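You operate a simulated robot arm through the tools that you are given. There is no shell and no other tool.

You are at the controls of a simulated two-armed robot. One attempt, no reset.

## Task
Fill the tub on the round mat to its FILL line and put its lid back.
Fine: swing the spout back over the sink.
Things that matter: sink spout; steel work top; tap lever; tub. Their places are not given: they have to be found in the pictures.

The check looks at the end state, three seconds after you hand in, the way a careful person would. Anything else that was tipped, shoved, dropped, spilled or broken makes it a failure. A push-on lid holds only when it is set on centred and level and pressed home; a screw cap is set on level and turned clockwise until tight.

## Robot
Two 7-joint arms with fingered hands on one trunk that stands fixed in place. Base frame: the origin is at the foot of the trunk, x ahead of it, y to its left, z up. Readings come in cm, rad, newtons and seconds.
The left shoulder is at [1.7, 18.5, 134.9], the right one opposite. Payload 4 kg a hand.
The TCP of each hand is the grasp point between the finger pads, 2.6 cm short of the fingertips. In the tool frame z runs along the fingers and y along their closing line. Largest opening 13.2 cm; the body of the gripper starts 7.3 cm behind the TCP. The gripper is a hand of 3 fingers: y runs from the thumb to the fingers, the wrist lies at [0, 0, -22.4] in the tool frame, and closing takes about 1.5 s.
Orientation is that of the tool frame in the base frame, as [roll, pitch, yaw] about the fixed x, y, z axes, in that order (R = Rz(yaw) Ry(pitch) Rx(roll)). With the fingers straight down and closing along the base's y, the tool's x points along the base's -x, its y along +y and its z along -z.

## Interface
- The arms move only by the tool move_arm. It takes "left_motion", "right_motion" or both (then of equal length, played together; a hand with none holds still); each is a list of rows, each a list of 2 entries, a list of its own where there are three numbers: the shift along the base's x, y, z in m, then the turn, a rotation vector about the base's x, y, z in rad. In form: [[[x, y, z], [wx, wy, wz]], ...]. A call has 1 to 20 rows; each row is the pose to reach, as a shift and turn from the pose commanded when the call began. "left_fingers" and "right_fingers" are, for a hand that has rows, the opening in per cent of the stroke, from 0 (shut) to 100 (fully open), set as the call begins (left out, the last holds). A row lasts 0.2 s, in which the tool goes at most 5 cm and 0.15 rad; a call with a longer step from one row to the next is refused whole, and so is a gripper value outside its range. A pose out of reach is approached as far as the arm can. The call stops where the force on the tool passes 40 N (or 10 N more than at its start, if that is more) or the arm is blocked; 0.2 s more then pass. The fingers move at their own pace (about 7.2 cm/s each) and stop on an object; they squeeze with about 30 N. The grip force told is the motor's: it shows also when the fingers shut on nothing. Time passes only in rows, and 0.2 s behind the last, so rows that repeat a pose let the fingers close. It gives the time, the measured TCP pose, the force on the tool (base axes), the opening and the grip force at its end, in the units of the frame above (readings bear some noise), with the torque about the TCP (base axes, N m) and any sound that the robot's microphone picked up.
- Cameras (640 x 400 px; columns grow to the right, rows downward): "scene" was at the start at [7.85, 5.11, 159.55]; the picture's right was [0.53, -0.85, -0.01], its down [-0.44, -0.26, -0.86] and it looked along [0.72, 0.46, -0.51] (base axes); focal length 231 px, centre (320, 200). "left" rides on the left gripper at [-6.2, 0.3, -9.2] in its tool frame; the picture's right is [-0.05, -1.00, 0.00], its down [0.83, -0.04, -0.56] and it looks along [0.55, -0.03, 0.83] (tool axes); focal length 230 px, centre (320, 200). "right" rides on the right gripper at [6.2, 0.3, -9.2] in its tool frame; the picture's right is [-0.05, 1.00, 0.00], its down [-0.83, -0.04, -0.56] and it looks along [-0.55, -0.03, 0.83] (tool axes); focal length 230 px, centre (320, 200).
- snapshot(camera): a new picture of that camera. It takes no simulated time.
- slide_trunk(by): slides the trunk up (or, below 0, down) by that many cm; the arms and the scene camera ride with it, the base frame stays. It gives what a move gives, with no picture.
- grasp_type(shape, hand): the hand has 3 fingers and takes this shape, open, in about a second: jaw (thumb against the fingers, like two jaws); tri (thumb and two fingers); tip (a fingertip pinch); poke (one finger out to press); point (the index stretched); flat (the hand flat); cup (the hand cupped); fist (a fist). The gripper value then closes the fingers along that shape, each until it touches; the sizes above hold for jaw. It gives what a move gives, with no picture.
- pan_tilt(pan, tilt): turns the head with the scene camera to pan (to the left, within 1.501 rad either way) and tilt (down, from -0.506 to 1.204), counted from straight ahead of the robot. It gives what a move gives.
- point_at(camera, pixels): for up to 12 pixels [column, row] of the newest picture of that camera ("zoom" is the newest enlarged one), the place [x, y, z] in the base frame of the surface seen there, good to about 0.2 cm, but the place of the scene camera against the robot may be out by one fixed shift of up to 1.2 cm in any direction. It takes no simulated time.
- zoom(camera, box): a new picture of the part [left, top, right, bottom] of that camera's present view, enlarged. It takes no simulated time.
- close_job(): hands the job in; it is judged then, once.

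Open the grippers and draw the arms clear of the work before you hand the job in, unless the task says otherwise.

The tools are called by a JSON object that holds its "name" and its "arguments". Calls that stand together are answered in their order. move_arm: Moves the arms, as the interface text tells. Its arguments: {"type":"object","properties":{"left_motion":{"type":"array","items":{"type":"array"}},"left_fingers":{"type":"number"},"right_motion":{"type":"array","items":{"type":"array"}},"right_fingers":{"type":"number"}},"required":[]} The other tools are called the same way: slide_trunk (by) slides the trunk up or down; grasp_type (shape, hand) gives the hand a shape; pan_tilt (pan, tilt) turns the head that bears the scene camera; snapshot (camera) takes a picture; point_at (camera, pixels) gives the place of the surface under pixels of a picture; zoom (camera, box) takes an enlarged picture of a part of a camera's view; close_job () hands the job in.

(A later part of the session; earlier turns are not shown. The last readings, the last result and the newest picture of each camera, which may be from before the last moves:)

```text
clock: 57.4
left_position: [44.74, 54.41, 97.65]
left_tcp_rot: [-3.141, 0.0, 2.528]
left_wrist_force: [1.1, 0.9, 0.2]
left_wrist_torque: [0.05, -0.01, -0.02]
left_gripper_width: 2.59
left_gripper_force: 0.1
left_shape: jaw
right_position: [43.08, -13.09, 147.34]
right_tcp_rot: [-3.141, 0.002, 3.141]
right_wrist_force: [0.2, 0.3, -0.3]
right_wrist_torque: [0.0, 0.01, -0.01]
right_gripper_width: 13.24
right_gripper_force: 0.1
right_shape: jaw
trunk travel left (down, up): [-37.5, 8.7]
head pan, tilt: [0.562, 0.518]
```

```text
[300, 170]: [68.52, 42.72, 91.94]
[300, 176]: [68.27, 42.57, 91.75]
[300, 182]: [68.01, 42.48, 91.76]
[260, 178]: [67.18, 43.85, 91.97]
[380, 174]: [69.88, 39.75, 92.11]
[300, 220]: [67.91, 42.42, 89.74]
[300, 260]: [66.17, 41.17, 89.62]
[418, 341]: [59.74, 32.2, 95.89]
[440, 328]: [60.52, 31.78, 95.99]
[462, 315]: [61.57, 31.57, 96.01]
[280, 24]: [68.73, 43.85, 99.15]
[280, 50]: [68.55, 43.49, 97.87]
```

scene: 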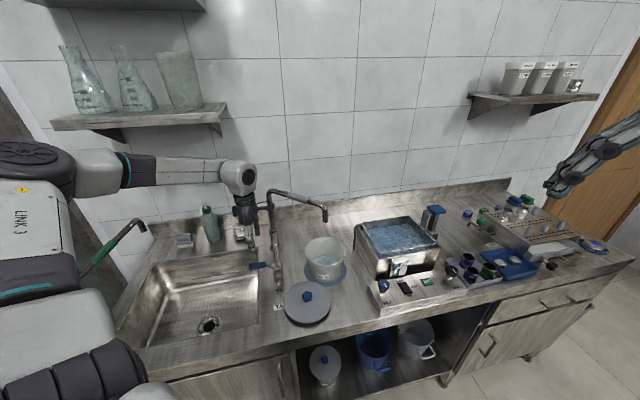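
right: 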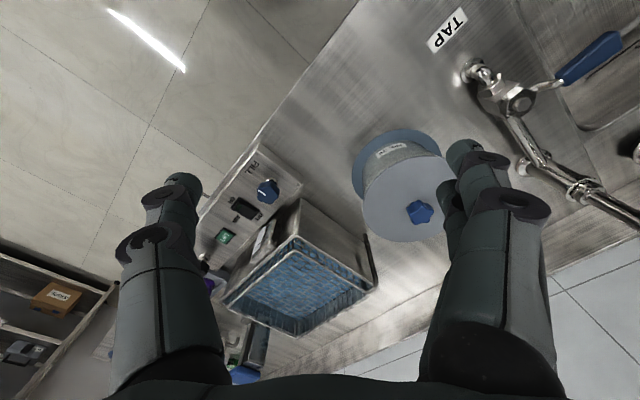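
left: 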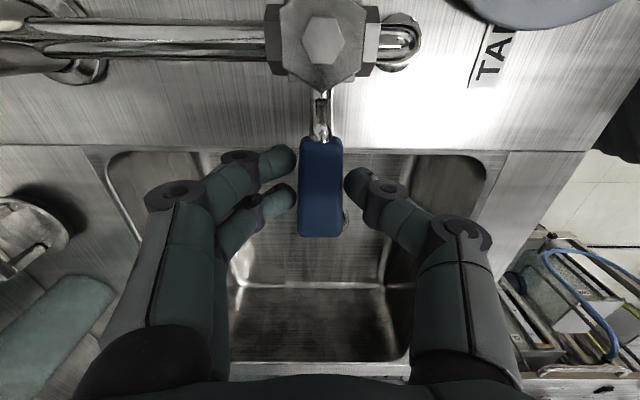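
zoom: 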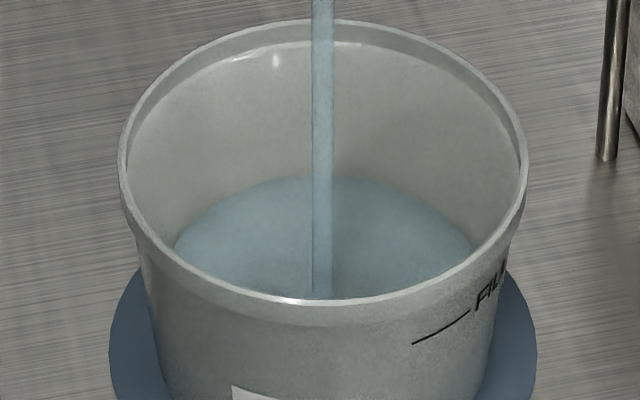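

Depth reads through the water; the waterline is about z 91.8 and the FILL line about 95.95 (scene frame), with a rise of about 0.29 cm/s. I pour another 8 s and measure again.

{"name": "move_arm", "arguments": {"left_motion": [[[0, 0, 0], [0, 0, 0]], [[0, 0, 0], [0, 0, 0]], [[0, 0, 0], [0, 0, 0]], [[0, 0, 0], [0, 0, 0]], [[0, 0, 0], [0, 0, 0]], [[0, 0, 0], [0, 0, 0]], [[0, 0, 0], [0, 0, 0]], [[0, 0, 0], [0, 0, 0]], [[0, 0, 0], [0, 0, 0]], [[0, 0, 0], [0, 0, 0]], [[0, 0, 0], [0, 0, 0]], [[0, 0, 0], [0, 0, 0]], [[0, 0, 0], [0, 0, 0]], [[0, 0, 0], [0, 0, 0]], [[0, 0, 0], [0, 0, 0]], [[0, 0, 0], [0, 0, 0]], [[0, 0, 0], [0, 0, 0]], [[0, 0, 0], [0, 0, 0]], [[0, 0, 0], [0, 0, 0]]]}}

{"name": "zoom", "arguments": {"camera": "scene", "box": [305, 235, 345, 275]}}

```text
clock: 61.4
left_position: [44.82, 54.3, 97.67]
left_tcp_rot: [-3.141, -0.002, 2.526]
left_wrist_force: [0.8, 0.2, 0.2]
left_wrist_torque: [0.02, 0.0, 0.0]
left_gripper_width: 2.59
left_gripper_force: 0.0
left_shape: jaw
right_position: [43.15, -13.11, 147.35]
right_tcp_rot: [3.141, 0.001, -3.141]
right_wrist_force: [0.8, -0.1, -0.7]
right_wrist_torque: [0.0, 0.01, -0.02]
right_gripper_width: 13.22
right_gripper_force: 0.1
right_shape: jaw
trunk travel left (down, up): [-37.5, 8.7]
head pan, tilt: [0.562, 0.518]
```

```text
10.00 times, centred on (325, 255) of scene
```

zoom: 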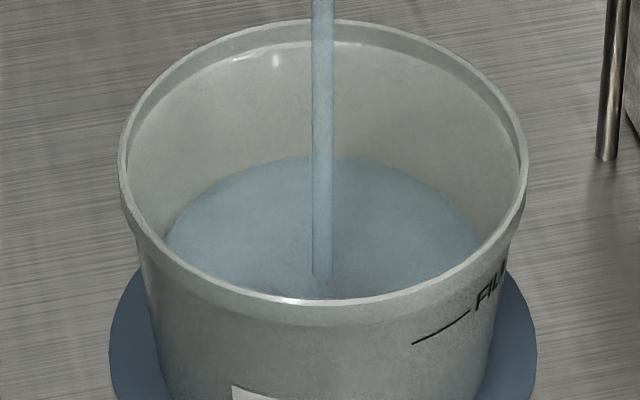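

The waterline rose to row 158. I map far-wall rows to heights, to know which row matches the FILL line, while sampling the line again.

{"name": "point_at", "arguments": {"camera": "zoom", "pixels": [[300, 60], [300, 75], [300, 90], [300, 105], [300, 120], [300, 135], [300, 150], [300, 156], [425, 337], [445, 325], [455, 319], [467, 312]]}}

```text
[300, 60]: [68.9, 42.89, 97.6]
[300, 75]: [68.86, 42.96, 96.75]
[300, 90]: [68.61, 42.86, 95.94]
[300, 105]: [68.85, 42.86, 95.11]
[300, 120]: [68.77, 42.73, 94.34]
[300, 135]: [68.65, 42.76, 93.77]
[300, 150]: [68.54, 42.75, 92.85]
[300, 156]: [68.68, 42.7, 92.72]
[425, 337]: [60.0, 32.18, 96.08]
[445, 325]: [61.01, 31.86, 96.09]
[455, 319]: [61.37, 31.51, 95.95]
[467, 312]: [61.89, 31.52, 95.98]
```

The FILL line (z 96.0) matches row 89 on the far wall at column 300; the water is at 157, rising 5 rows per second. I pour 8 s more.

{"name": "move_arm", "arguments": {"left_motion": [[[0, 0, 0], [0, 0, 0]], [[0, 0, 0], [0, 0, 0]], [[0, 0, 0], [0, 0, 0]], [[0, 0, 0], [0, 0, 0]], [[0, 0, 0], [0, 0, 0]], [[0, 0, 0], [0, 0, 0]], [[0, 0, 0], [0, 0, 0]], [[0, 0, 0], [0, 0, 0]], [[0, 0, 0], [0, 0, 0]], [[0, 0, 0], [0, 0, 0]], [[0, 0, 0], [0, 0, 0]], [[0, 0, 0], [0, 0, 0]], [[0, 0, 0], [0, 0, 0]], [[0, 0, 0], [0, 0, 0]], [[0, 0, 0], [0, 0, 0]], [[0, 0, 0], [0, 0, 0]], [[0, 0, 0], [0, 0, 0]], [[0, 0, 0], [0, 0, 0]], [[0, 0, 0], [0, 0, 0]]]}}

{"name": "move_arm", "arguments": {"left_motion": [[[0, 0, 0], [0, 0, 0]], [[0, 0, 0], [0, 0, 0]], [[0, 0, 0], [0, 0, 0]], [[0, 0, 0], [0, 0, 0]], [[0, 0, 0], [0, 0, 0]], [[0, 0, 0], [0, 0, 0]], [[0, 0, 0], [0, 0, 0]], [[0, 0, 0], [0, 0, 0]], [[0, 0, 0], [0, 0, 0]], [[0, 0, 0], [0, 0, 0]], [[0, 0, 0], [0, 0, 0]], [[0, 0, 0], [0, 0, 0]], [[0, 0, 0], [0, 0, 0]], [[0, 0, 0], [0, 0, 0]], [[0, 0, 0], [0, 0, 0]], [[0, 0, 0], [0, 0, 0]], [[0, 0, 0], [0, 0, 0]]]}}

{"name": "zoom", "arguments": {"camera": "scene", "box": [305, 235, 345, 275]}}

```text
clock: 65.4
left_position: [44.88, 54.34, 97.72]
left_tcp_rot: [-3.141, 0.001, 2.528]
left_wrist_force: [0.6, 1.1, 0.3]
left_wrist_torque: [0.05, -0.02, 0.01]
left_gripper_width: 2.57
left_gripper_force: 0.0
left_shape: jaw
right_position: [43.14, -13.19, 147.4]
right_tcp_rot: [-3.14, -0.001, 3.14]
right_wrist_force: [-0.6, 0.0, -0.2]
right_wrist_torque: [0.01, 0.0, 0.01]
right_gripper_width: 13.18
right_gripper_force: 0.1
right_shape: jaw
trunk travel left (down, up): [-37.5, 8.7]
head pan, tilt: [0.562, 0.518]
```

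```text
clock: 69.0
left_position: [44.78, 54.41, 97.74]
left_tcp_rot: [-3.14, 0.0, 2.527]
left_wrist_force: [1.0, 0.4, 0.1]
left_wrist_torque: [-0.02, -0.02, -0.02]
left_gripper_width: 2.62
left_gripper_force: 0.1
left_shape: jaw
right_position: [43.1, -13.16, 147.21]
right_tcp_rot: [-3.141, 0.0, 3.141]
right_wrist_force: [0.5, -0.1, -0.5]
right_wrist_torque: [0.01, 0.01, 0.0]
right_gripper_width: 13.18
right_gripper_force: 0.1
right_shape: jaw
trunk travel left (down, up): [-37.5, 8.7]
head pan, tilt: [0.562, 0.518]
```

```text
10.00 times, centred on (325, 255) of scene
```

zoom: 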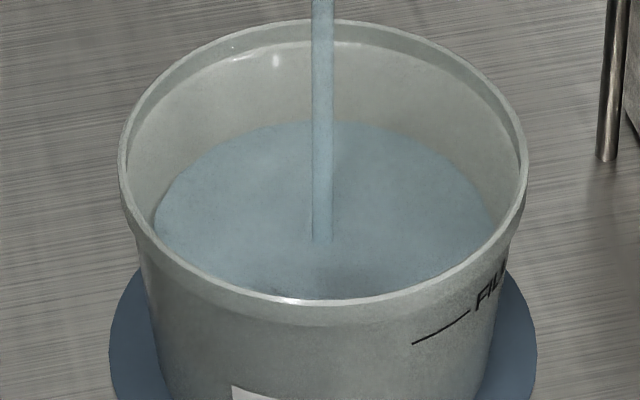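

Waterline is at row 124 (z about 94.2), rising 4.4 rows/s; 35 rows remain. I pour 4 s more and look.

{"name": "move_arm", "arguments": {"left_motion": [[[0, 0, 0], [0, 0, 0]], [[0, 0, 0], [0, 0, 0]], [[0, 0, 0], [0, 0, 0]], [[0, 0, 0], [0, 0, 0]], [[0, 0, 0], [0, 0, 0]], [[0, 0, 0], [0, 0, 0]], [[0, 0, 0], [0, 0, 0]], [[0, 0, 0], [0, 0, 0]], [[0, 0, 0], [0, 0, 0]], [[0, 0, 0], [0, 0, 0]], [[0, 0, 0], [0, 0, 0]], [[0, 0, 0], [0, 0, 0]], [[0, 0, 0], [0, 0, 0]], [[0, 0, 0], [0, 0, 0]], [[0, 0, 0], [0, 0, 0]], [[0, 0, 0], [0, 0, 0]], [[0, 0, 0], [0, 0, 0]], [[0, 0, 0], [0, 0, 0]], [[0, 0, 0], [0, 0, 0]]]}}

{"name": "zoom", "arguments": {"camera": "scene", "box": [305, 235, 345, 275]}}

```text
clock: 73.0
left_position: [44.8, 54.23, 97.62]
left_tcp_rot: [-3.139, 0.001, 2.527]
left_wrist_force: [1.2, 0.8, -0.3]
left_wrist_torque: [-0.01, -0.02, -0.01]
left_gripper_width: 2.59
left_gripper_force: 0.0
left_shape: jaw
right_position: [43.1, -13.18, 147.41]
right_tcp_rot: [3.141, 0.0, 3.141]
right_wrist_force: [-0.3, -0.4, 0.3]
right_wrist_torque: [0.02, 0.02, -0.02]
right_gripper_width: 13.2
right_gripper_force: 0.0
right_shape: jaw
trunk travel left (down, up): [-37.5, 8.7]
head pan, tilt: [0.562, 0.518]
```

```text
10.00 times, centred on (325, 255) of scene
```

zoom: 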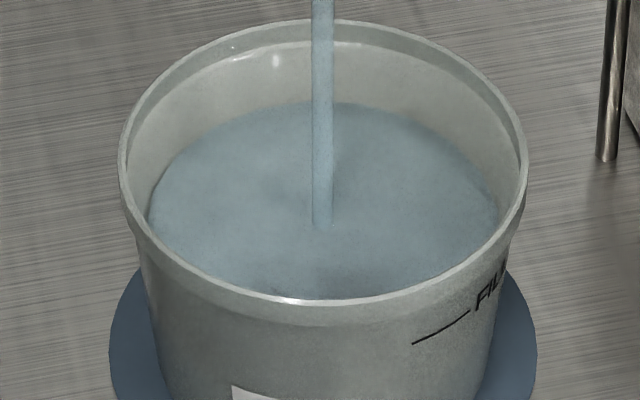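

Waterline is at row 105 (z about 95.1). I pour about 2 s more and close the lever in the same call, aiming just short of the line.

{"name": "move_arm", "arguments": {"left_motion": [[[0, 0, 0], [0, 0, 0]], [[0, 0, 0], [0, 0, 0]], [[0, 0, 0], [0, 0, 0]], [[0, 0, 0], [0, 0, 0]], [[0, 0, 0], [0, 0, 0]], [[0, 0, 0], [0, 0, 0]], [[0, 0, 0], [0, 0, 0]], [[0, 0, 0], [0, 0, 0]], [[0, 0, 0], [0, 0, 0]], [[0.0045, 0.005, 0], [0, 0, -0.105]], [[0.009, 0.01, 0], [0, 0, -0.21]], [[0.0125, 0.0148, 0], [0, 0, -0.315]], [[0.0125, 0.0148, 0], [0, 0, -0.315]]]}}

{"name": "zoom", "arguments": {"camera": "scene", "box": [305, 235, 345, 275]}}

{"name": "snapshot", "arguments": {"camera": "left"}}

```text
clock: 75.8
left_position: [45.97, 55.88, 97.65]
left_tcp_rot: [-3.14, 0.001, 2.212]
left_wrist_force: [-1.0, -3.8, 1.2]
left_wrist_torque: [-0.04, -0.03, 0.04]
left_gripper_width: 2.61
left_gripper_force: 0.1
left_shape: jaw
right_position: [43.09, -13.22, 147.4]
right_tcp_rot: [3.141, 0.002, -3.141]
right_wrist_force: [-0.1, 0.4, 0.0]
right_wrist_torque: [0.0, -0.01, 0.01]
right_gripper_width: 13.19
right_gripper_force: 0.0
right_shape: jaw
trunk travel left (down, up): [-37.5, 8.7]
head pan, tilt: [0.562, 0.518]
```

```text
10.00 times, centred on (325, 255) of scene
```

zoom: 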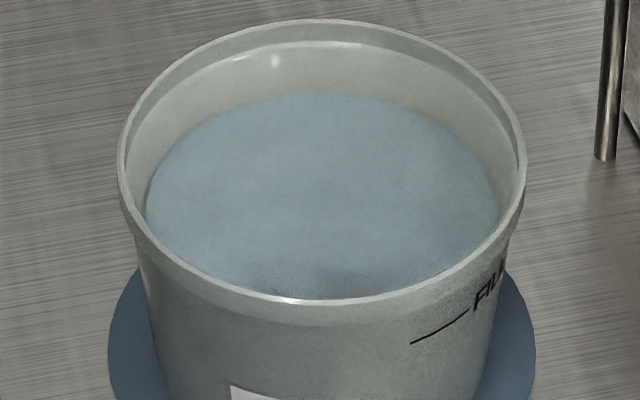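

```text
taken
```

left: 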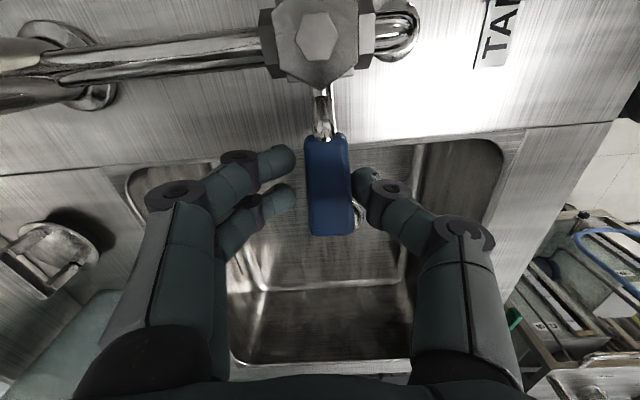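

The water has stopped, and the waterline is near row 94. I measure wall heights around it and the FILL line again in this picture.

{"name": "point_at", "arguments": {"camera": "zoom", "pixels": [[300, 82], [300, 86], [300, 90], [300, 94], [280, 90], [320, 88], [360, 88], [420, 339], [430, 333], [440, 328], [450, 321], [460, 316]]}}

{"name": "zoom", "arguments": {"camera": "scene", "box": [315, 238, 335, 250]}}

```text
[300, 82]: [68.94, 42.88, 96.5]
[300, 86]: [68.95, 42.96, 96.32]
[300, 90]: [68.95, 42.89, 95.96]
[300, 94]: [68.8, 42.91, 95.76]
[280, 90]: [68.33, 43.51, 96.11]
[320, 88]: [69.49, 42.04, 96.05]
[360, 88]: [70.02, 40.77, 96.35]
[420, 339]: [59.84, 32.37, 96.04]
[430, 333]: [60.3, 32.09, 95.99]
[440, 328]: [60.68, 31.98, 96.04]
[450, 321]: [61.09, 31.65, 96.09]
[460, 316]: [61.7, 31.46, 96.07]
```

```text
16.00 times, centred on (325, 244) of scene
```

zoom: 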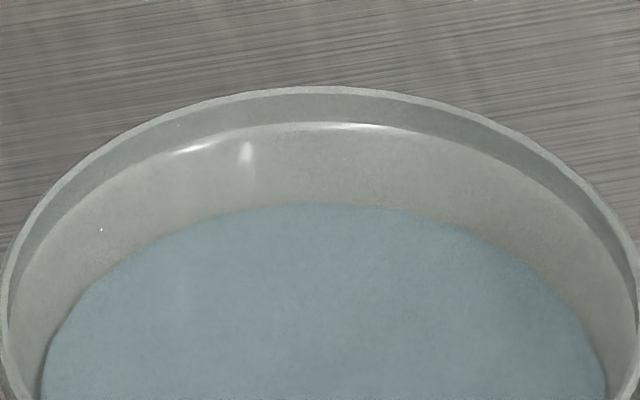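

In this finer zoom the waterline sits at about row 204 (column 300). I measure heights right at it.

{"name": "point_at", "arguments": {"camera": "zoom", "pixels": [[300, 190], [300, 196], [300, 200], [300, 203], [340, 203], [260, 207], [320, 202], [380, 206], [220, 215], [300, 180], [400, 209], [350, 203]]}}

{"name": "zoom", "arguments": {"camera": "scene", "box": [328, 258, 348, 272]}}

```text
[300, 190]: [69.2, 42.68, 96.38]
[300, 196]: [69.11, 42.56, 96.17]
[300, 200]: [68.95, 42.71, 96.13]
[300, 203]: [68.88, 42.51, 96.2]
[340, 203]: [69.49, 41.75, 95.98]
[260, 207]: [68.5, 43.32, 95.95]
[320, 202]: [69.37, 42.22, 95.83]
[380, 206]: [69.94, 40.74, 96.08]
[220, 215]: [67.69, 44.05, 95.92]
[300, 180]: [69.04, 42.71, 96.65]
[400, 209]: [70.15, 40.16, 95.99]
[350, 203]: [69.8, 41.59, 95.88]
```

```text
16.00 times, centred on (338, 265) of scene
```

zoom: 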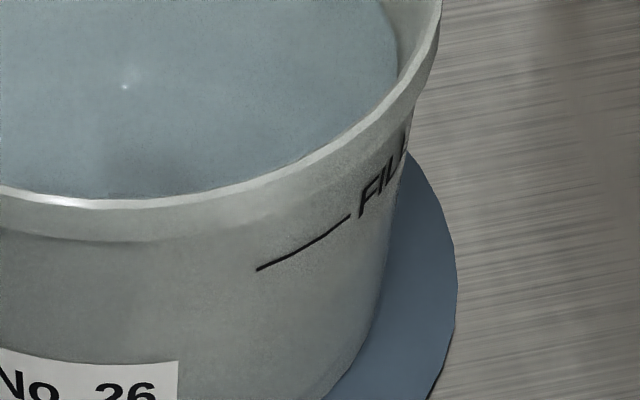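

The waterline averages about z 96.0. I check the FILL line once more in this close view.

{"name": "point_at", "arguments": {"camera": "zoom", "pixels": [[262, 268], [275, 262], [290, 255], [305, 247], [320, 238], [332, 230], [343, 222], [365, 212]]}}

```text
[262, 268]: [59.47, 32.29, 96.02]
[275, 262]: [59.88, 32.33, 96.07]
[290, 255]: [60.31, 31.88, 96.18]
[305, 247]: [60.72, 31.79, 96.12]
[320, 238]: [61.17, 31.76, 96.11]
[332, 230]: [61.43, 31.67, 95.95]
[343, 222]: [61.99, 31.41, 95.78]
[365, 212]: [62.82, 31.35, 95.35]
```

The level matches the FILL line within about 1 mm, and the lever is against its closed stop. I release the lever, rise and turn the hand back toward the spout heading.

{"name": "move_arm", "arguments": {"left_motion": [[[0, 0, 0], [0, 0, 0]], [[0, 0, 0], [0, 0, 0]], [[0, 0, 0.03], [0, 0, 0]], [[0, 0, 0.07], [0, 0, 0]], [[0, 0, 0.11], [0, 0, 0]], [[-0.01, -0.02, 0.14], [0, 0, 0.14]], [[-0.02, -0.04, 0.17], [0, 0, 0.28]], [[-0.03, -0.05, 0.2], [0, 0, 0.42]], [[-0.03, -0.06, 0.23], [0, 0, 0.56]], [[-0.03, -0.06, 0.26], [0, 0, 0.7]], [[-0.03, -0.06, 0.29], [0, 0, 0.84]], [[-0.03, -0.06, 0.32], [0, 0, 0.98]], [[-0.03, -0.06, 0.323], [0, 0, 1.12]], [[-0.03, -0.06, 0.323], [0, 0, 1.26]], [[-0.03, -0.06, 0.323], [0, 0, 1.4]], [[-0.03, -0.06, 0.323], [0, 0, 1.54]], [[-0.03, -0.06, 0.323], [0, 0, 1.68]], [[-0.03, -0.06, 0.323], [0, 0, 1.82]], [[-0.03, -0.06, 0.323], [0, 0, 1.96]], [[-0.03, -0.06, 0.323], [0, 0, 1.99]]], "left_fingers": 75}}

{"name": "zoom", "arguments": {"camera": "scene", "box": [230, 150, 390, 300]}}

```text
clock: 80.0
left_position: [42.97, 49.82, 129.99]
left_tcp_rot: [-3.141, -0.001, -2.08]
left_wrist_force: [-0.3, 0.2, 0.6]
left_wrist_torque: [0.01, 0.02, -0.04]
left_gripper_width: 9.89
left_gripper_force: 0.1
left_shape: jaw
right_position: [43.04, -13.12, 147.37]
right_tcp_rot: [3.14, -0.001, 3.141]
right_wrist_force: [0.3, -0.2, -0.1]
right_wrist_torque: [-0.02, 0.06, -0.02]
right_gripper_width: 13.23
right_gripper_force: 0.0
right_shape: jaw
trunk travel left (down, up): [-37.5, 8.7]
head pan, tilt: [0.562, 0.518]
```

```text
2.67 times, centred on (310, 225) of scene
```

zoom: 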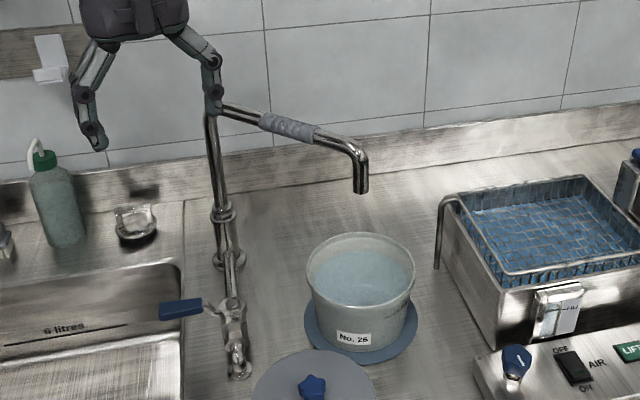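

The spout is unmoved and dry. I tilt the hand and move above the sleeve, then lower to straddle it.

{"name": "move_arm", "arguments": {"left_motion": [[[0.03, 0, 0], [0.105, -0.058, 0]], [[0.06, 0, 0], [0.21, -0.117, 0]], [[0.09, 0, 0], [0.315, -0.175, 0]], [[0.12, 0, 0], [0.42, -0.234, 0]], [[0.15, 0, 0], [0.524, -0.292, 0]], [[0.18, 0, 0], [0.524, -0.292, 0]], [[0.201, -0.002, 0], [0.524, -0.292, 0]], [[0.201, -0.002, -0.03], [0.524, -0.292, 0]], [[0.201, -0.002, -0.06], [0.524, -0.292, 0]]]}}

{"name": "snapshot", "arguments": {"camera": "left"}}

{"name": "zoom", "arguments": {"camera": "scene", "box": [230, 150, 390, 300]}}

```text
clock: 82.0
left_position: [62.95, 49.4, 123.8]
left_tcp_rot: [-3.141, 0.6, -2.081]
left_wrist_force: [0.8, -0.4, -1.1]
left_wrist_torque: [0.02, -0.04, 0.01]
left_gripper_width: 9.87
left_gripper_force: 0.1
left_shape: jaw
right_position: [43.16, -13.08, 147.32]
right_tcp_rot: [3.14, 0.001, 3.141]
right_wrist_force: [0.2, 0.0, -0.9]
right_wrist_torque: [0.02, 0.0, 0.01]
right_gripper_width: 13.19
right_gripper_force: 0.1
right_shape: jaw
trunk travel left (down, up): [-37.5, 8.7]
head pan, tilt: [0.562, 0.518]
```

```text
taken
```

left: 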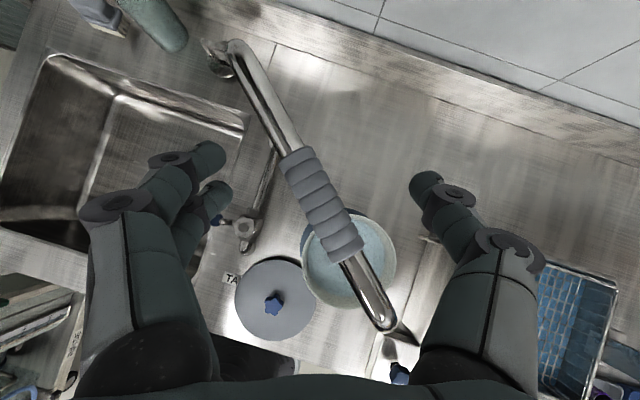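

```text
2.67 times, centred on (310, 225) of scene
```

zoom: 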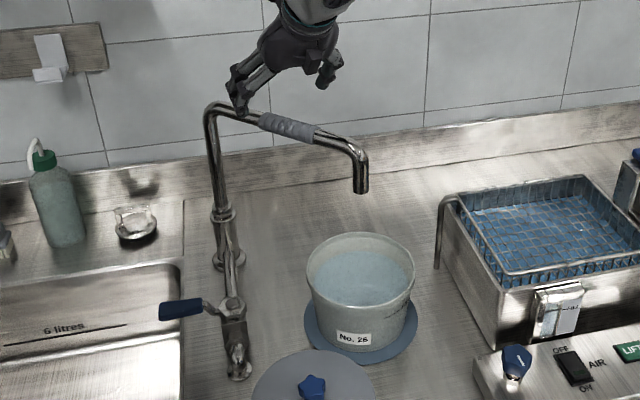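

Well straddled. I lower onto the sleeve, narrow the fingers, and swing the spout back about half way.

{"name": "move_arm", "arguments": {"left_motion": [[[0, 0, -0.02], [0, 0, 0]], [[0, 0, -0.04], [0, 0, 0]], [[0, 0, -0.06], [0, 0, 0]], [[0, 0, -0.06], [0, 0, 0]]]}}

{"name": "move_arm", "arguments": {"left_motion": [[[0, 0, 0], [0, 0, 0]], [[0, 0, 0], [0, 0, 0]], [[0, 0, 0], [0, 0, 0]], [[-0.0143, 0.0003, 0], [0, 0, -0.051]], [[-0.0285, 0.002, 0], [0, 0, -0.103]], [[-0.0424, 0.0053, 0], [0, 0, -0.154]], [[-0.056, 0.01, 0], [0, 0, -0.206]], [[-0.0689, 0.016, 0], [0, 0, -0.257]], [[-0.0812, 0.0234, 0], [0, 0, -0.308]], [[-0.0926, 0.0321, 0], [0, 0, -0.36]], [[-0.1031, 0.0418, 0], [0, 0, -0.411]], [[-0.1124, 0.0527, 0], [0, 0, -0.463]]], "left_fingers": 42}}

{"name": "snapshot", "arguments": {"camera": "left"}}

{"name": "zoom", "arguments": {"camera": "scene", "box": [180, 130, 380, 300]}}

```text
clock: 83.0
left_position: [63.02, 49.55, 117.95]
left_tcp_rot: [-3.139, 0.6, -2.082]
left_wrist_force: [-0.2, 0.1, 0.6]
left_wrist_torque: [0.0, -0.02, 0.02]
left_gripper_width: 9.87
left_gripper_force: 0.2
left_shape: jaw
right_position: [42.98, -13.13, 147.31]
right_tcp_rot: [-3.142, -0.001, 3.141]
right_wrist_force: [0.3, -0.1, -0.3]
right_wrist_torque: [-0.02, -0.01, 0.0]
right_gripper_width: 13.22
right_gripper_force: 0.1
right_shape: jaw
trunk travel left (down, up): [-37.5, 8.7]
head pan, tilt: [0.562, 0.518]
```

```text
clock: 85.6
left_position: [51.84, 54.81, 117.93]
left_tcp_rot: [-3.141, 0.601, -2.543]
left_wrist_force: [0.1, -1.0, -0.2]
left_wrist_torque: [-0.04, 0.03, 0.02]
left_gripper_width: 5.65
left_gripper_force: 0.2
left_shape: jaw
right_position: [43.05, -13.09, 147.4]
right_tcp_rot: [3.141, 0.001, -3.141]
right_wrist_force: [-0.3, 0.6, -0.4]
right_wrist_torque: [-0.01, -0.04, -0.01]
right_gripper_width: 13.2
right_gripper_force: 0.0
right_shape: jaw
trunk travel left (down, up): [-37.5, 8.7]
head pan, tilt: [0.562, 0.518]
```

```text
taken
```

left: 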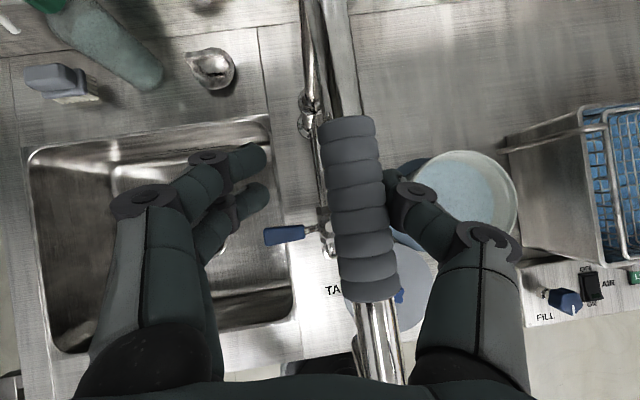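

```text
2.35 times, centred on (280, 215) of scene
```

zoom: 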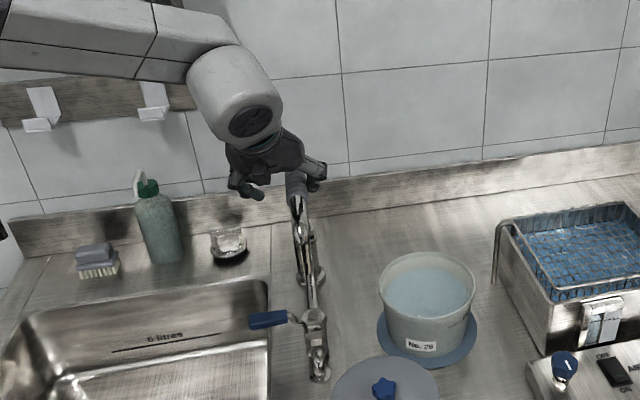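

The thumb carries the spout back nicely. I finish the swing to over the sink.

{"name": "move_arm", "arguments": {"left_motion": [[[-0.0082, 0.0117, 0], [0, 0, -0.051]], [[-0.0152, 0.0242, 0], [0, 0, -0.103]], [[-0.0207, 0.0374, 0], [0, 0, -0.154]], [[-0.0249, 0.0511, 0], [0, 0, -0.206]], [[-0.0276, 0.0652, 0], [0, 0, -0.257]], [[-0.0288, 0.0795, 0], [0, 0, -0.308]], [[-0.0285, 0.0938, 0], [0, 0, -0.36]], [[-0.0268, 0.108, 0], [0, 0, -0.411]], [[-0.0235, 0.1219, 0], [0, 0, -0.463]], [[-0.0206, 0.131, 0], [0, 0, -0.497]], [[-0.0179, 0.1377, 0], [0, 0, -0.523]]]}}

{"name": "snapshot", "arguments": {"camera": "left"}}

{"name": "zoom", "arguments": {"camera": "scene", "box": [160, 130, 380, 330]}}

```text
clock: 88.0
left_position: [50.06, 68.63, 117.9]
left_tcp_rot: [-3.14, 0.6, -3.068]
left_wrist_force: [0.7, -0.4, 0.2]
left_wrist_torque: [0.02, -0.01, 0.0]
left_gripper_width: 5.62
left_gripper_force: 0.1
left_shape: jaw
right_position: [43.16, -13.1, 147.25]
right_tcp_rot: [-3.141, 0.0, -3.141]
right_wrist_force: [-0.5, 0.4, -0.1]
right_wrist_torque: [0.01, 0.02, 0.0]
right_gripper_width: 13.21
right_gripper_force: 0.0
right_shape: jaw
trunk travel left (down, up): [-37.5, 8.7]
head pan, tilt: [0.562, 0.518]
```

```text
taken
```

left: 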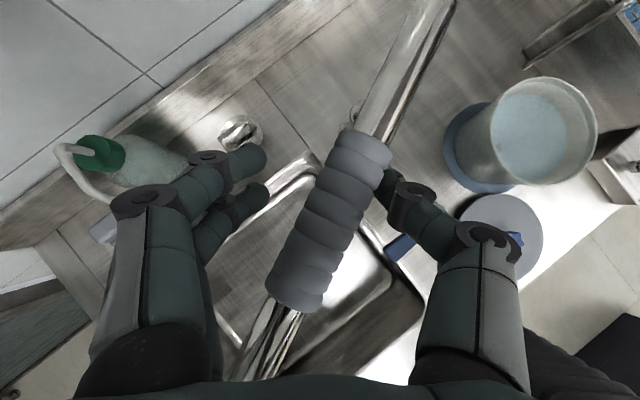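

```text
2.00 times, centred on (270, 230) of scene
```

zoom: 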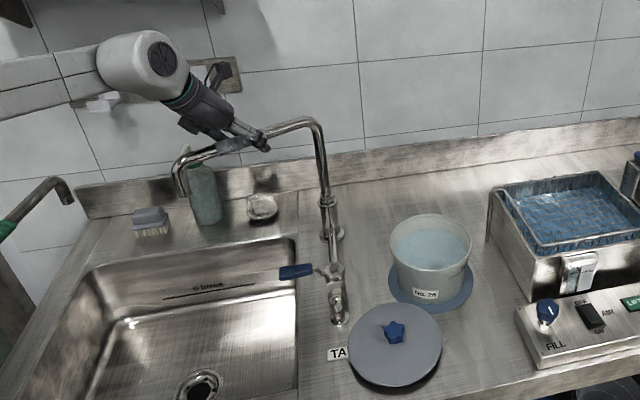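

The spout is back over the sink at its starting place. I release it, lift off and travel to above the lid with the earlier grasp orientation.

{"name": "move_arm", "arguments": {"left_motion": [[[0, 0, 0], [0, 0, 0]], [[0, 0, 0], [0, 0, 0]], [[0, 0, 0], [0, 0, 0]], [[0, 0, 0.03], [0, 0, 0]], [[0, 0, 0.07], [0, 0, 0]], [[0, 0, 0.1], [0, 0, 0]], [[0, -0.03, 0.1], [0, 0, 0]], [[-0.01, -0.07, 0.1], [-0.003, 0.075, -0.018]], [[-0.02, -0.11, 0.1], [-0.005, 0.15, -0.037]], [[-0.025, -0.15, 0.1], [-0.008, 0.225, -0.055]], [[-0.03, -0.19, 0.1], [-0.011, 0.3, -0.074]], [[-0.035, -0.23, 0.1], [-0.011, 0.3, -0.074]], [[-0.04, -0.27, 0.1], [-0.011, 0.3, -0.074]], [[-0.04, -0.31, 0.09], [-0.011, 0.3, -0.074]], [[-0.035, -0.33, 0.05], [-0.011, 0.3, -0.074]], [[-0.031, -0.331, 0.01], [-0.011, 0.3, -0.074]], [[-0.031, -0.331, -0.03], [-0.011, 0.3, -0.074]], [[-0.031, -0.331, -0.07], [-0.011, 0.3, -0.074]], [[-0.031, -0.331, -0.11], [-0.011, 0.3, -0.074]], [[-0.031, -0.331, -0.14], [-0.011, 0.3, -0.074]]], "left_fingers": 75}}

{"name": "snapshot", "arguments": {"camera": "left"}}

{"name": "snapshot", "arguments": {"camera": "scene"}}

```text
clock: 92.2
left_position: [47.16, 35.4, 103.95]
left_tcp_rot: [-3.141, 0.3, 3.14]
left_wrist_force: [0.3, 0.8, 0.5]
left_wrist_torque: [-0.01, 0.01, 0.0]
left_gripper_width: 9.83
left_gripper_force: 0.2
left_shape: jaw
right_position: [43.24, -13.08, 147.32]
right_tcp_rot: [3.141, 0.002, -3.141]
right_wrist_force: [0.0, 0.0, -0.7]
right_wrist_torque: [0.03, 0.0, -0.01]
right_gripper_width: 13.21
right_gripper_force: 0.1
right_shape: jaw
trunk travel left (down, up): [-37.5, 8.7]
head pan, tilt: [0.562, 0.518]
```

```text
taken
```

left: 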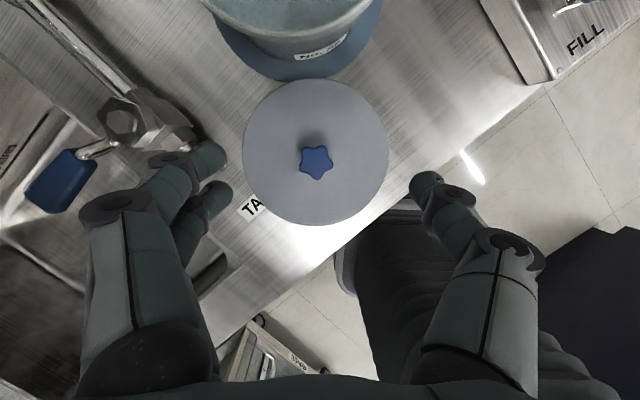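

```text
taken
```

scene: 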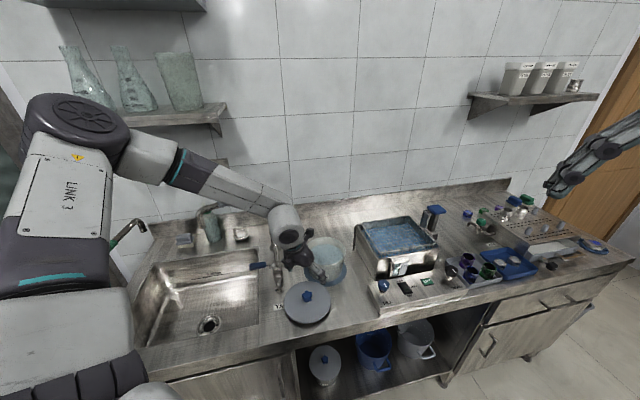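

The knob shows at (316,162) between the fingers. I measure it and the lid before lowering with narrower fingers.

{"name": "point_at", "arguments": {"camera": "left", "pixels": [[316, 162], [316, 172], [246, 150], [386, 150], [316, 84], [316, 221], [280, 190], [350, 190]]}}

{"name": "move_arm", "arguments": {"left_motion": [[[0, 0, -0.02], [0, 0, 0]], [[0, 0, -0.05], [0, 0, 0]], [[0, 0, -0.08], [0, 0, 0]], [[0, 0, -0.08], [0, 0, 0]]], "left_fingers": 45}}

{"name": "snapshot", "arguments": {"camera": "left"}}

```text
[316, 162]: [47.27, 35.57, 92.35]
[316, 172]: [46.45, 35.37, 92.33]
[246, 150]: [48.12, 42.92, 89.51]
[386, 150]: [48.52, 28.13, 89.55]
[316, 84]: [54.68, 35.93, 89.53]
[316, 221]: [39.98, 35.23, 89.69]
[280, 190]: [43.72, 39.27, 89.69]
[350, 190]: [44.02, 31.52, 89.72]
```

```text
clock: 93.2
left_position: [47.05, 35.37, 96.08]
left_tcp_rot: [-3.141, 0.3, 3.141]
left_wrist_force: [-0.5, 0.1, -0.6]
left_wrist_torque: [-0.03, -0.03, 0.05]
left_gripper_width: 6.01
left_gripper_force: 0.1
left_shape: jaw
right_position: [43.12, -13.08, 147.3]
right_tcp_rot: [3.141, 0.0, -3.141]
right_wrist_force: [0.1, -0.1, 0.6]
right_wrist_torque: [0.02, 0.0, 0.0]
right_gripper_width: 13.2
right_gripper_force: 0.1
right_shape: jaw
trunk travel left (down, up): [-37.5, 8.7]
head pan, tilt: [0.562, 0.518]
```

```text
taken
```

left: 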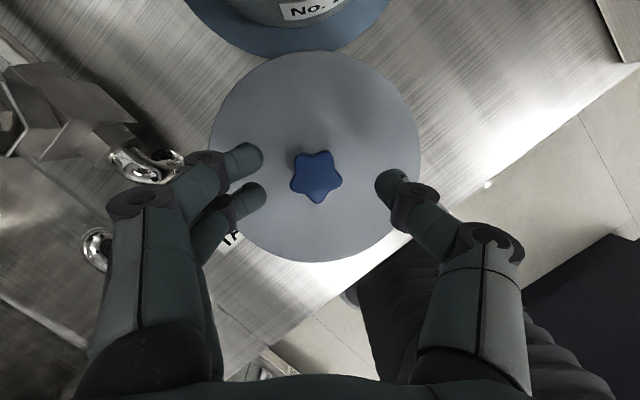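

Lid centre (47.33, 35.55), plate z 89.6. I lower to TCP z about 92.9 over the knob and close.

{"name": "move_arm", "arguments": {"left_motion": [[[-0.003, 0.001, -0.015], [0, 0, 0]], [[-0.003, 0.001, -0.025], [0, 0, 0]], [[-0.003, 0.001, -0.0315], [0, 0, 0]], [[-0.003, 0.001, -0.0315], [0, 0, 0]]]}}

{"name": "move_arm", "arguments": {"left_motion": [[[0, 0, 0], [0, 0, 0]], [[0, 0, 0], [0, 0, 0]], [[0, 0, 0], [0, 0, 0]], [[0, 0, 0], [0, 0, 0]], [[0, 0, 0], [0, 0, 0]], [[0, 0, 0], [0, 0, 0]], [[0, 0, 0], [0, 0, 0]], [[0, 0, 0], [0, 0, 0]]], "left_fingers": 0}}

{"name": "snapshot", "arguments": {"camera": "left"}}

```text
clock: 94.2
left_position: [46.77, 35.82, 92.85]
left_tcp_rot: [-3.141, 0.3, -3.141]
left_wrist_force: [0.3, 0.1, -0.9]
left_wrist_torque: [-0.02, 0.01, 0.03]
left_gripper_width: 6.01
left_gripper_force: 0.1
left_shape: jaw
right_position: [43.2, -13.15, 147.43]
right_tcp_rot: [3.141, 0.0, -3.141]
right_wrist_force: [0.6, 0.4, 0.2]
right_wrist_torque: [-0.01, 0.0, 0.0]
right_gripper_width: 13.19
right_gripper_force: 0.0
right_shape: jaw
trunk travel left (down, up): [-37.5, 8.7]
head pan, tilt: [0.562, 0.518]
```

```text
clock: 96.0
left_position: [46.82, 35.7, 92.8]
left_tcp_rot: [3.141, 0.3, -3.141]
left_wrist_force: [-0.5, -0.1, 0.5]
left_wrist_torque: [-0.01, 0.03, -0.01]
left_gripper_width: 2.56
left_gripper_force: 30.0
left_shape: jaw
right_position: [43.22, -13.15, 147.21]
right_tcp_rot: [-3.141, 0.0, -3.142]
right_wrist_force: [0.6, 1.0, -0.6]
right_wrist_torque: [0.03, 0.02, -0.02]
right_gripper_width: 13.19
right_gripper_force: 0.0
right_shape: jaw
trunk travel left (down, up): [-37.5, 8.7]
head pan, tilt: [0.562, 0.518]
```

```text
taken
```

left: 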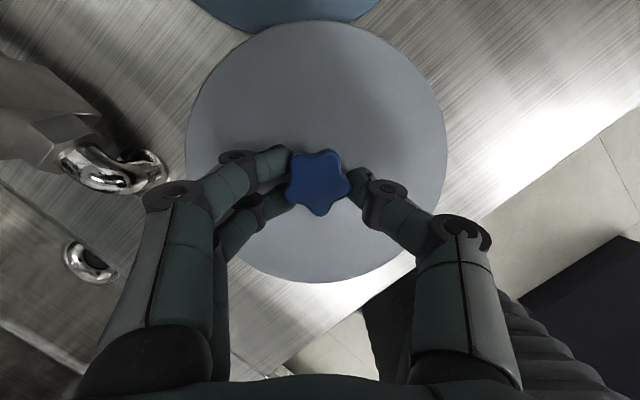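

Gripped the same as before (2.56 cm). I lift the lid straight up well above rim height and look at how it sits in the hand.

{"name": "move_arm", "arguments": {"left_motion": [[[0, 0, 0.01], [0, 0, 0]], [[0, 0, 0.03], [0, 0, 0]], [[0, 0, 0.06], [0, 0, 0]], [[0, 0, 0.09], [0, 0, 0]], [[0, 0, 0.12], [0, 0, 0]], [[0, 0, 0.15], [0, 0, 0]], [[0, 0, 0.17], [0, 0, 0]], [[0, 0, 0.17], [0, 0, 0]]]}}

{"name": "snapshot", "arguments": {"camera": "left"}}

{"name": "snapshot", "arguments": {"camera": "scene"}}

{"name": "point_at", "arguments": {"camera": "left", "pixels": [[316, 25], [316, 278], [190, 150], [443, 150], [225, 70], [408, 70], [250, 260], [380, 260], [318, 180], [316, 110]]}}

```text
clock: 97.8
left_position: [46.7, 35.63, 109.8]
left_tcp_rot: [-3.139, 0.3, 3.139]
left_wrist_force: [0.0, 0.9, 0.0]
left_wrist_torque: [0.0, 0.02, 0.02]
left_gripper_width: 2.54
left_gripper_force: 30.2
left_shape: jaw
right_position: [43.22, -13.06, 147.42]
right_tcp_rot: [-3.141, -0.003, -3.141]
right_wrist_force: [-0.1, -1.0, -0.2]
right_wrist_torque: [-0.03, 0.0, -0.01]
right_gripper_width: 13.2
right_gripper_force: 0.1
right_shape: jaw
trunk travel left (down, up): [-37.5, 8.7]
head pan, tilt: [0.562, 0.518]
```

```text
taken
```

left: 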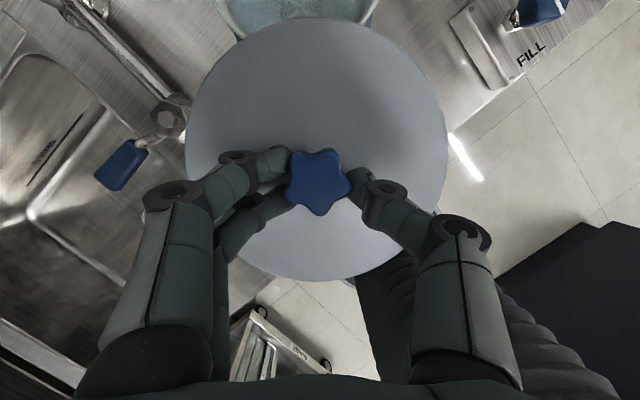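

```text
taken
```

scene: 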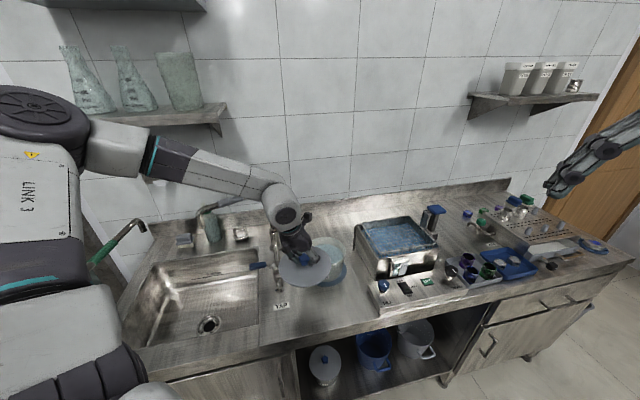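

```text
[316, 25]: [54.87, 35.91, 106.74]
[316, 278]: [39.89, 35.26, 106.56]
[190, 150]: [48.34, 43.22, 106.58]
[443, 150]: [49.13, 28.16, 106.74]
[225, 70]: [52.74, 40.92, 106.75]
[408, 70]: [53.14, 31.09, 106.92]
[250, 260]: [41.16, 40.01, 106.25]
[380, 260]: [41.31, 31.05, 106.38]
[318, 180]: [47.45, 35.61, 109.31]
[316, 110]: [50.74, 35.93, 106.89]
```

Some readings hint that the far side of the lid sits slightly higher. I sample interior plate points for a better estimate.

{"name": "point_at", "arguments": {"camera": "left", "pixels": [[316, 40], [316, 60], [316, 80], [250, 80], [380, 80], [220, 130], [420, 130], [316, 240], [316, 260], [270, 250], [360, 250], [410, 180]]}}

{"name": "zoom", "arguments": {"camera": "scene", "box": [260, 210, 350, 290]}}

```text
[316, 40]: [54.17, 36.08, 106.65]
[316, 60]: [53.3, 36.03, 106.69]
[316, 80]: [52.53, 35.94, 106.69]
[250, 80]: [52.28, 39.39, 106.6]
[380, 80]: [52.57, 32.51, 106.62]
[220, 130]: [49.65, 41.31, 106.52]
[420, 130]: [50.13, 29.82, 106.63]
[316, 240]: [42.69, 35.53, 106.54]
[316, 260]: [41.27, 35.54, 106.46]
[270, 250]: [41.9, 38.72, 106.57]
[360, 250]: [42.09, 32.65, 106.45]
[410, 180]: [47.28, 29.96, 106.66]
```

```text
5.00 times, centred on (305, 250) of scene
```

zoom: 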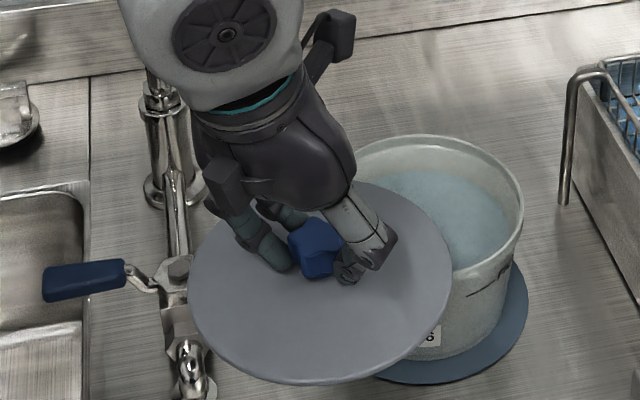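

The plate is level within about 0.8°, its centre at (47.42, 35.65). The tub centre is (63.43, 38.08), so I shift by (+16.0, +2.4) cm and hover above the rim.

{"name": "move_arm", "arguments": {"left_motion": [[[0.02, 0.003, 0], [0, 0, 0]], [[0.05, 0.008, 0], [0, 0, 0]], [[0.08, 0.012, 0], [0, 0, 0]], [[0.11, 0.016, 0], [0, 0, 0]], [[0.14, 0.021, 0], [0, 0, 0]], [[0.155, 0.024, 0], [0, 0, 0]], [[0.16, 0.0243, 0], [0, 0, 0]], [[0.16, 0.0243, -0.02], [0, 0, 0]], [[0.16, 0.0243, -0.04], [0, 0, 0]], [[0.16, 0.0243, -0.05], [0, 0, 0]], [[0.16, 0.0243, -0.05], [0, 0, 0]]]}}

{"name": "snapshot", "arguments": {"camera": "left"}}

{"name": "zoom", "arguments": {"camera": "scene", "box": [285, 215, 365, 290]}}

{"name": "point_at", "arguments": {"camera": "left", "pixels": [[316, 27], [316, 276], [192, 150], [441, 150], [316, 60], [316, 260], [220, 130], [420, 130], [318, 180]]}}

```text
clock: 100.2
left_position: [62.82, 38.04, 104.78]
left_tcp_rot: [3.141, 0.301, -3.141]
left_wrist_force: [0.0, 0.5, -0.7]
left_wrist_torque: [-0.02, 0.0, -0.02]
left_gripper_width: 2.55
left_gripper_force: 30.5
left_shape: jaw
right_position: [43.04, -13.07, 147.36]
right_tcp_rot: [-3.142, 0.001, 3.141]
right_wrist_force: [0.1, -0.1, 0.4]
right_wrist_torque: [0.0, 0.03, 0.02]
right_gripper_width: 13.18
right_gripper_force: 0.1
right_shape: jaw
trunk travel left (down, up): [-37.5, 8.7]
head pan, tilt: [0.562, 0.518]
```

```text
taken
```

left: 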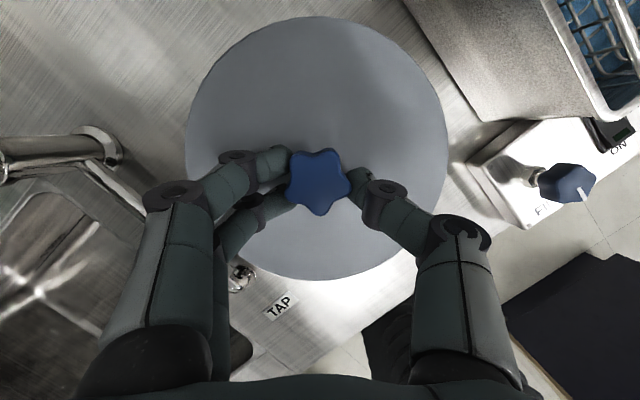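

```text
5.33 times, centred on (325, 252) of scene
```

zoom: 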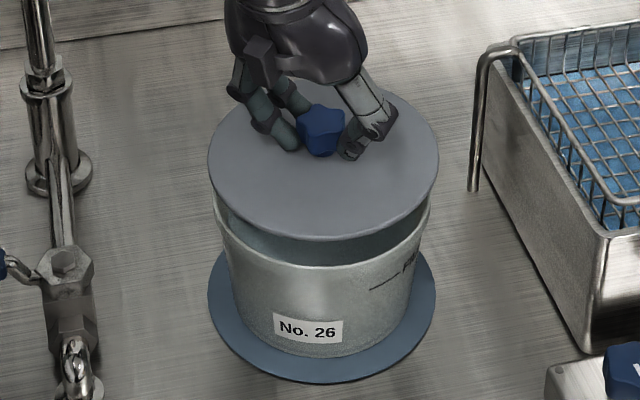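

```text
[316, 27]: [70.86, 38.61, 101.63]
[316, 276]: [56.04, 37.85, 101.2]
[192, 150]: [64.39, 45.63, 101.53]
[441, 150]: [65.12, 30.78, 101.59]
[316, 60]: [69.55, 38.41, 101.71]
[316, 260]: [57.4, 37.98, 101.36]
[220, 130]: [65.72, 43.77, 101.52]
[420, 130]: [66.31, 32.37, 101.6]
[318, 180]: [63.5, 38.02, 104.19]
```

The lid is centred at (63.45, 38.1) over the tub but about 0.02 rad high at the far side. I correct that tilt and lower near contact.

{"name": "move_arm", "arguments": {"left_motion": [[[0, 0, -0.005], [0, 0.01, 0]], [[0, 0, -0.01], [0, 0.02, 0]], [[0, 0, -0.014], [0, 0.02, 0]], [[0, 0, -0.014], [0, 0.02, 0]]]}}

{"name": "snapshot", "arguments": {"camera": "left"}}

{"name": "point_at", "arguments": {"camera": "left", "pixels": [[316, 27], [316, 276], [192, 150], [441, 150], [316, 60], [316, 260], [220, 130], [420, 130], [318, 180], [270, 250], [360, 250], [316, 90]]}}

{"name": "zoom", "arguments": {"camera": "scene", "box": [285, 215, 365, 290]}}

```text
clock: 101.2
left_position: [62.62, 38.11, 103.39]
left_tcp_rot: [3.141, 0.281, 3.141]
left_wrist_force: [-0.2, -0.4, -1.3]
left_wrist_torque: [0.03, 0.01, -0.01]
left_gripper_width: 2.52
left_gripper_force: 30.1
left_shape: jaw
right_position: [43.15, -13.15, 147.37]
right_tcp_rot: [-3.14, -0.001, -3.141]
right_wrist_force: [-0.3, -0.1, 0.2]
right_wrist_torque: [0.01, -0.01, 0.01]
right_gripper_width: 13.2
right_gripper_force: 0.1
right_shape: jaw
trunk travel left (down, up): [-37.5, 8.7]
head pan, tilt: [0.562, 0.518]
```

```text
taken
```

left: 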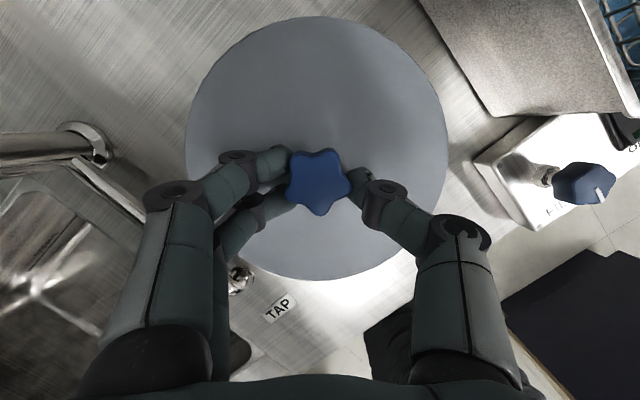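

```text
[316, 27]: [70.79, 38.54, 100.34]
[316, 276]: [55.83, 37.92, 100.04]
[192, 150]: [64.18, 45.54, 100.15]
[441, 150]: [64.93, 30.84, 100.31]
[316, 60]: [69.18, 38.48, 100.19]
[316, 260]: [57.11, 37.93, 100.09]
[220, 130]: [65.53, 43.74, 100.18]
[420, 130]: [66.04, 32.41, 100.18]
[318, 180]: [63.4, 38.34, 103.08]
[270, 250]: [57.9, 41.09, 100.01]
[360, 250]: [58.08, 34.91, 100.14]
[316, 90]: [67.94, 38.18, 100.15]
```

```text
5.33 times, centred on (325, 252) of scene
```

zoom: 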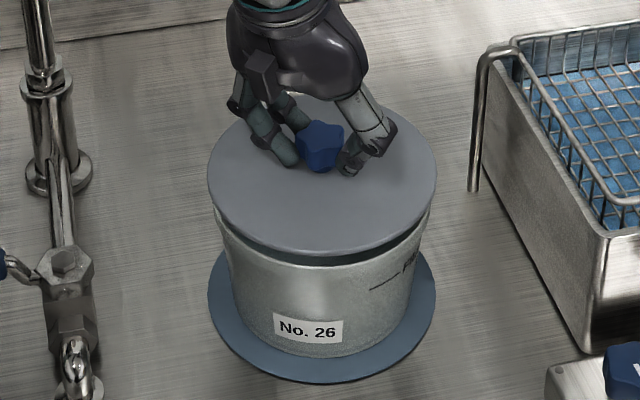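

Level and centred within 1 mm. I nudge +1 mm in x and press down in small steps, watching for the snap.

{"name": "move_arm", "arguments": {"left_motion": [[[0.001, -0.0005, -0.002], [0, 0, 0]], [[0.001, -0.0005, -0.005], [0, 0, 0]], [[0.001, -0.0005, -0.008], [0, 0, 0]], [[0.001, -0.0005, -0.01], [0, 0, 0]], [[0.001, -0.0005, -0.012], [0, 0, 0]], [[0.001, -0.0005, -0.014], [0, 0, 0]], [[0.001, -0.0005, -0.014], [0, 0, 0]]]}}

{"name": "zoom", "arguments": {"camera": "scene", "box": [285, 215, 365, 290]}}

```text
clock: 102.8
left_position: [62.83, 38.0, 102.04]
left_tcp_rot: [-3.141, 0.281, 3.141]
left_wrist_force: [0.6, 0.5, -0.4]
left_wrist_torque: [0.01, 0.0, -0.01]
left_gripper_width: 2.55
left_gripper_force: 30.2
left_shape: jaw
right_position: [43.18, -13.21, 147.23]
right_tcp_rot: [-3.141, -0.001, -3.141]
right_wrist_force: [0.2, 0.3, 0.5]
right_wrist_torque: [0.05, -0.01, 0.03]
right_gripper_width: 13.23
right_gripper_force: 0.1
right_shape: jaw
trunk travel left (down, up): [-37.5, 8.7]
head pan, tilt: [0.562, 0.518]
```

```text
5.33 times, centred on (325, 252) of scene
```

zoom: 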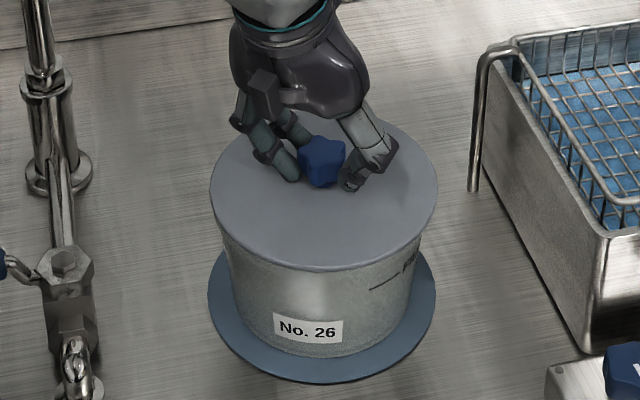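

No contact force yet at TCP z 102.04. I continue down in 1.5 mm steps.

{"name": "move_arm", "arguments": {"left_motion": [[[0, 0, -0.0015], [0, 0, 0]], [[0, 0, -0.003], [0, 0, 0]], [[0, 0, -0.0045], [0, 0, 0]], [[0, 0, -0.006], [0, 0, 0]]]}}

{"name": "zoom", "arguments": {"camera": "scene", "box": [285, 215, 365, 290]}}

```text
clock: 103.8
left_position: [62.77, 37.96, 101.8]
left_tcp_rot: [-3.14, 0.288, -3.14]
left_wrist_force: [-1.6, 6.5, 23.8]
left_wrist_torque: [0.33, -0.1, 0.04]
left_gripper_width: 2.65
left_gripper_force: 30.1
left_shape: jaw
right_position: [42.76, -13.15, 147.41]
right_tcp_rot: [-3.141, 0.002, 3.141]
right_wrist_force: [-0.5, 0.1, 0.4]
right_wrist_torque: [-0.03, -0.03, 0.01]
right_gripper_width: 13.21
right_gripper_force: 0.0
right_shape: jaw
trunk travel left (down, up): [-37.5, 8.7]
head pan, tilt: [0.562, 0.518]
heard: snap
```

```text
5.33 times, centred on (325, 252) of scene
```

zoom: 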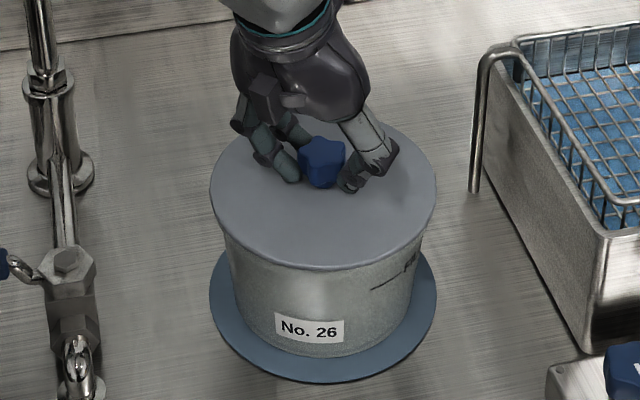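

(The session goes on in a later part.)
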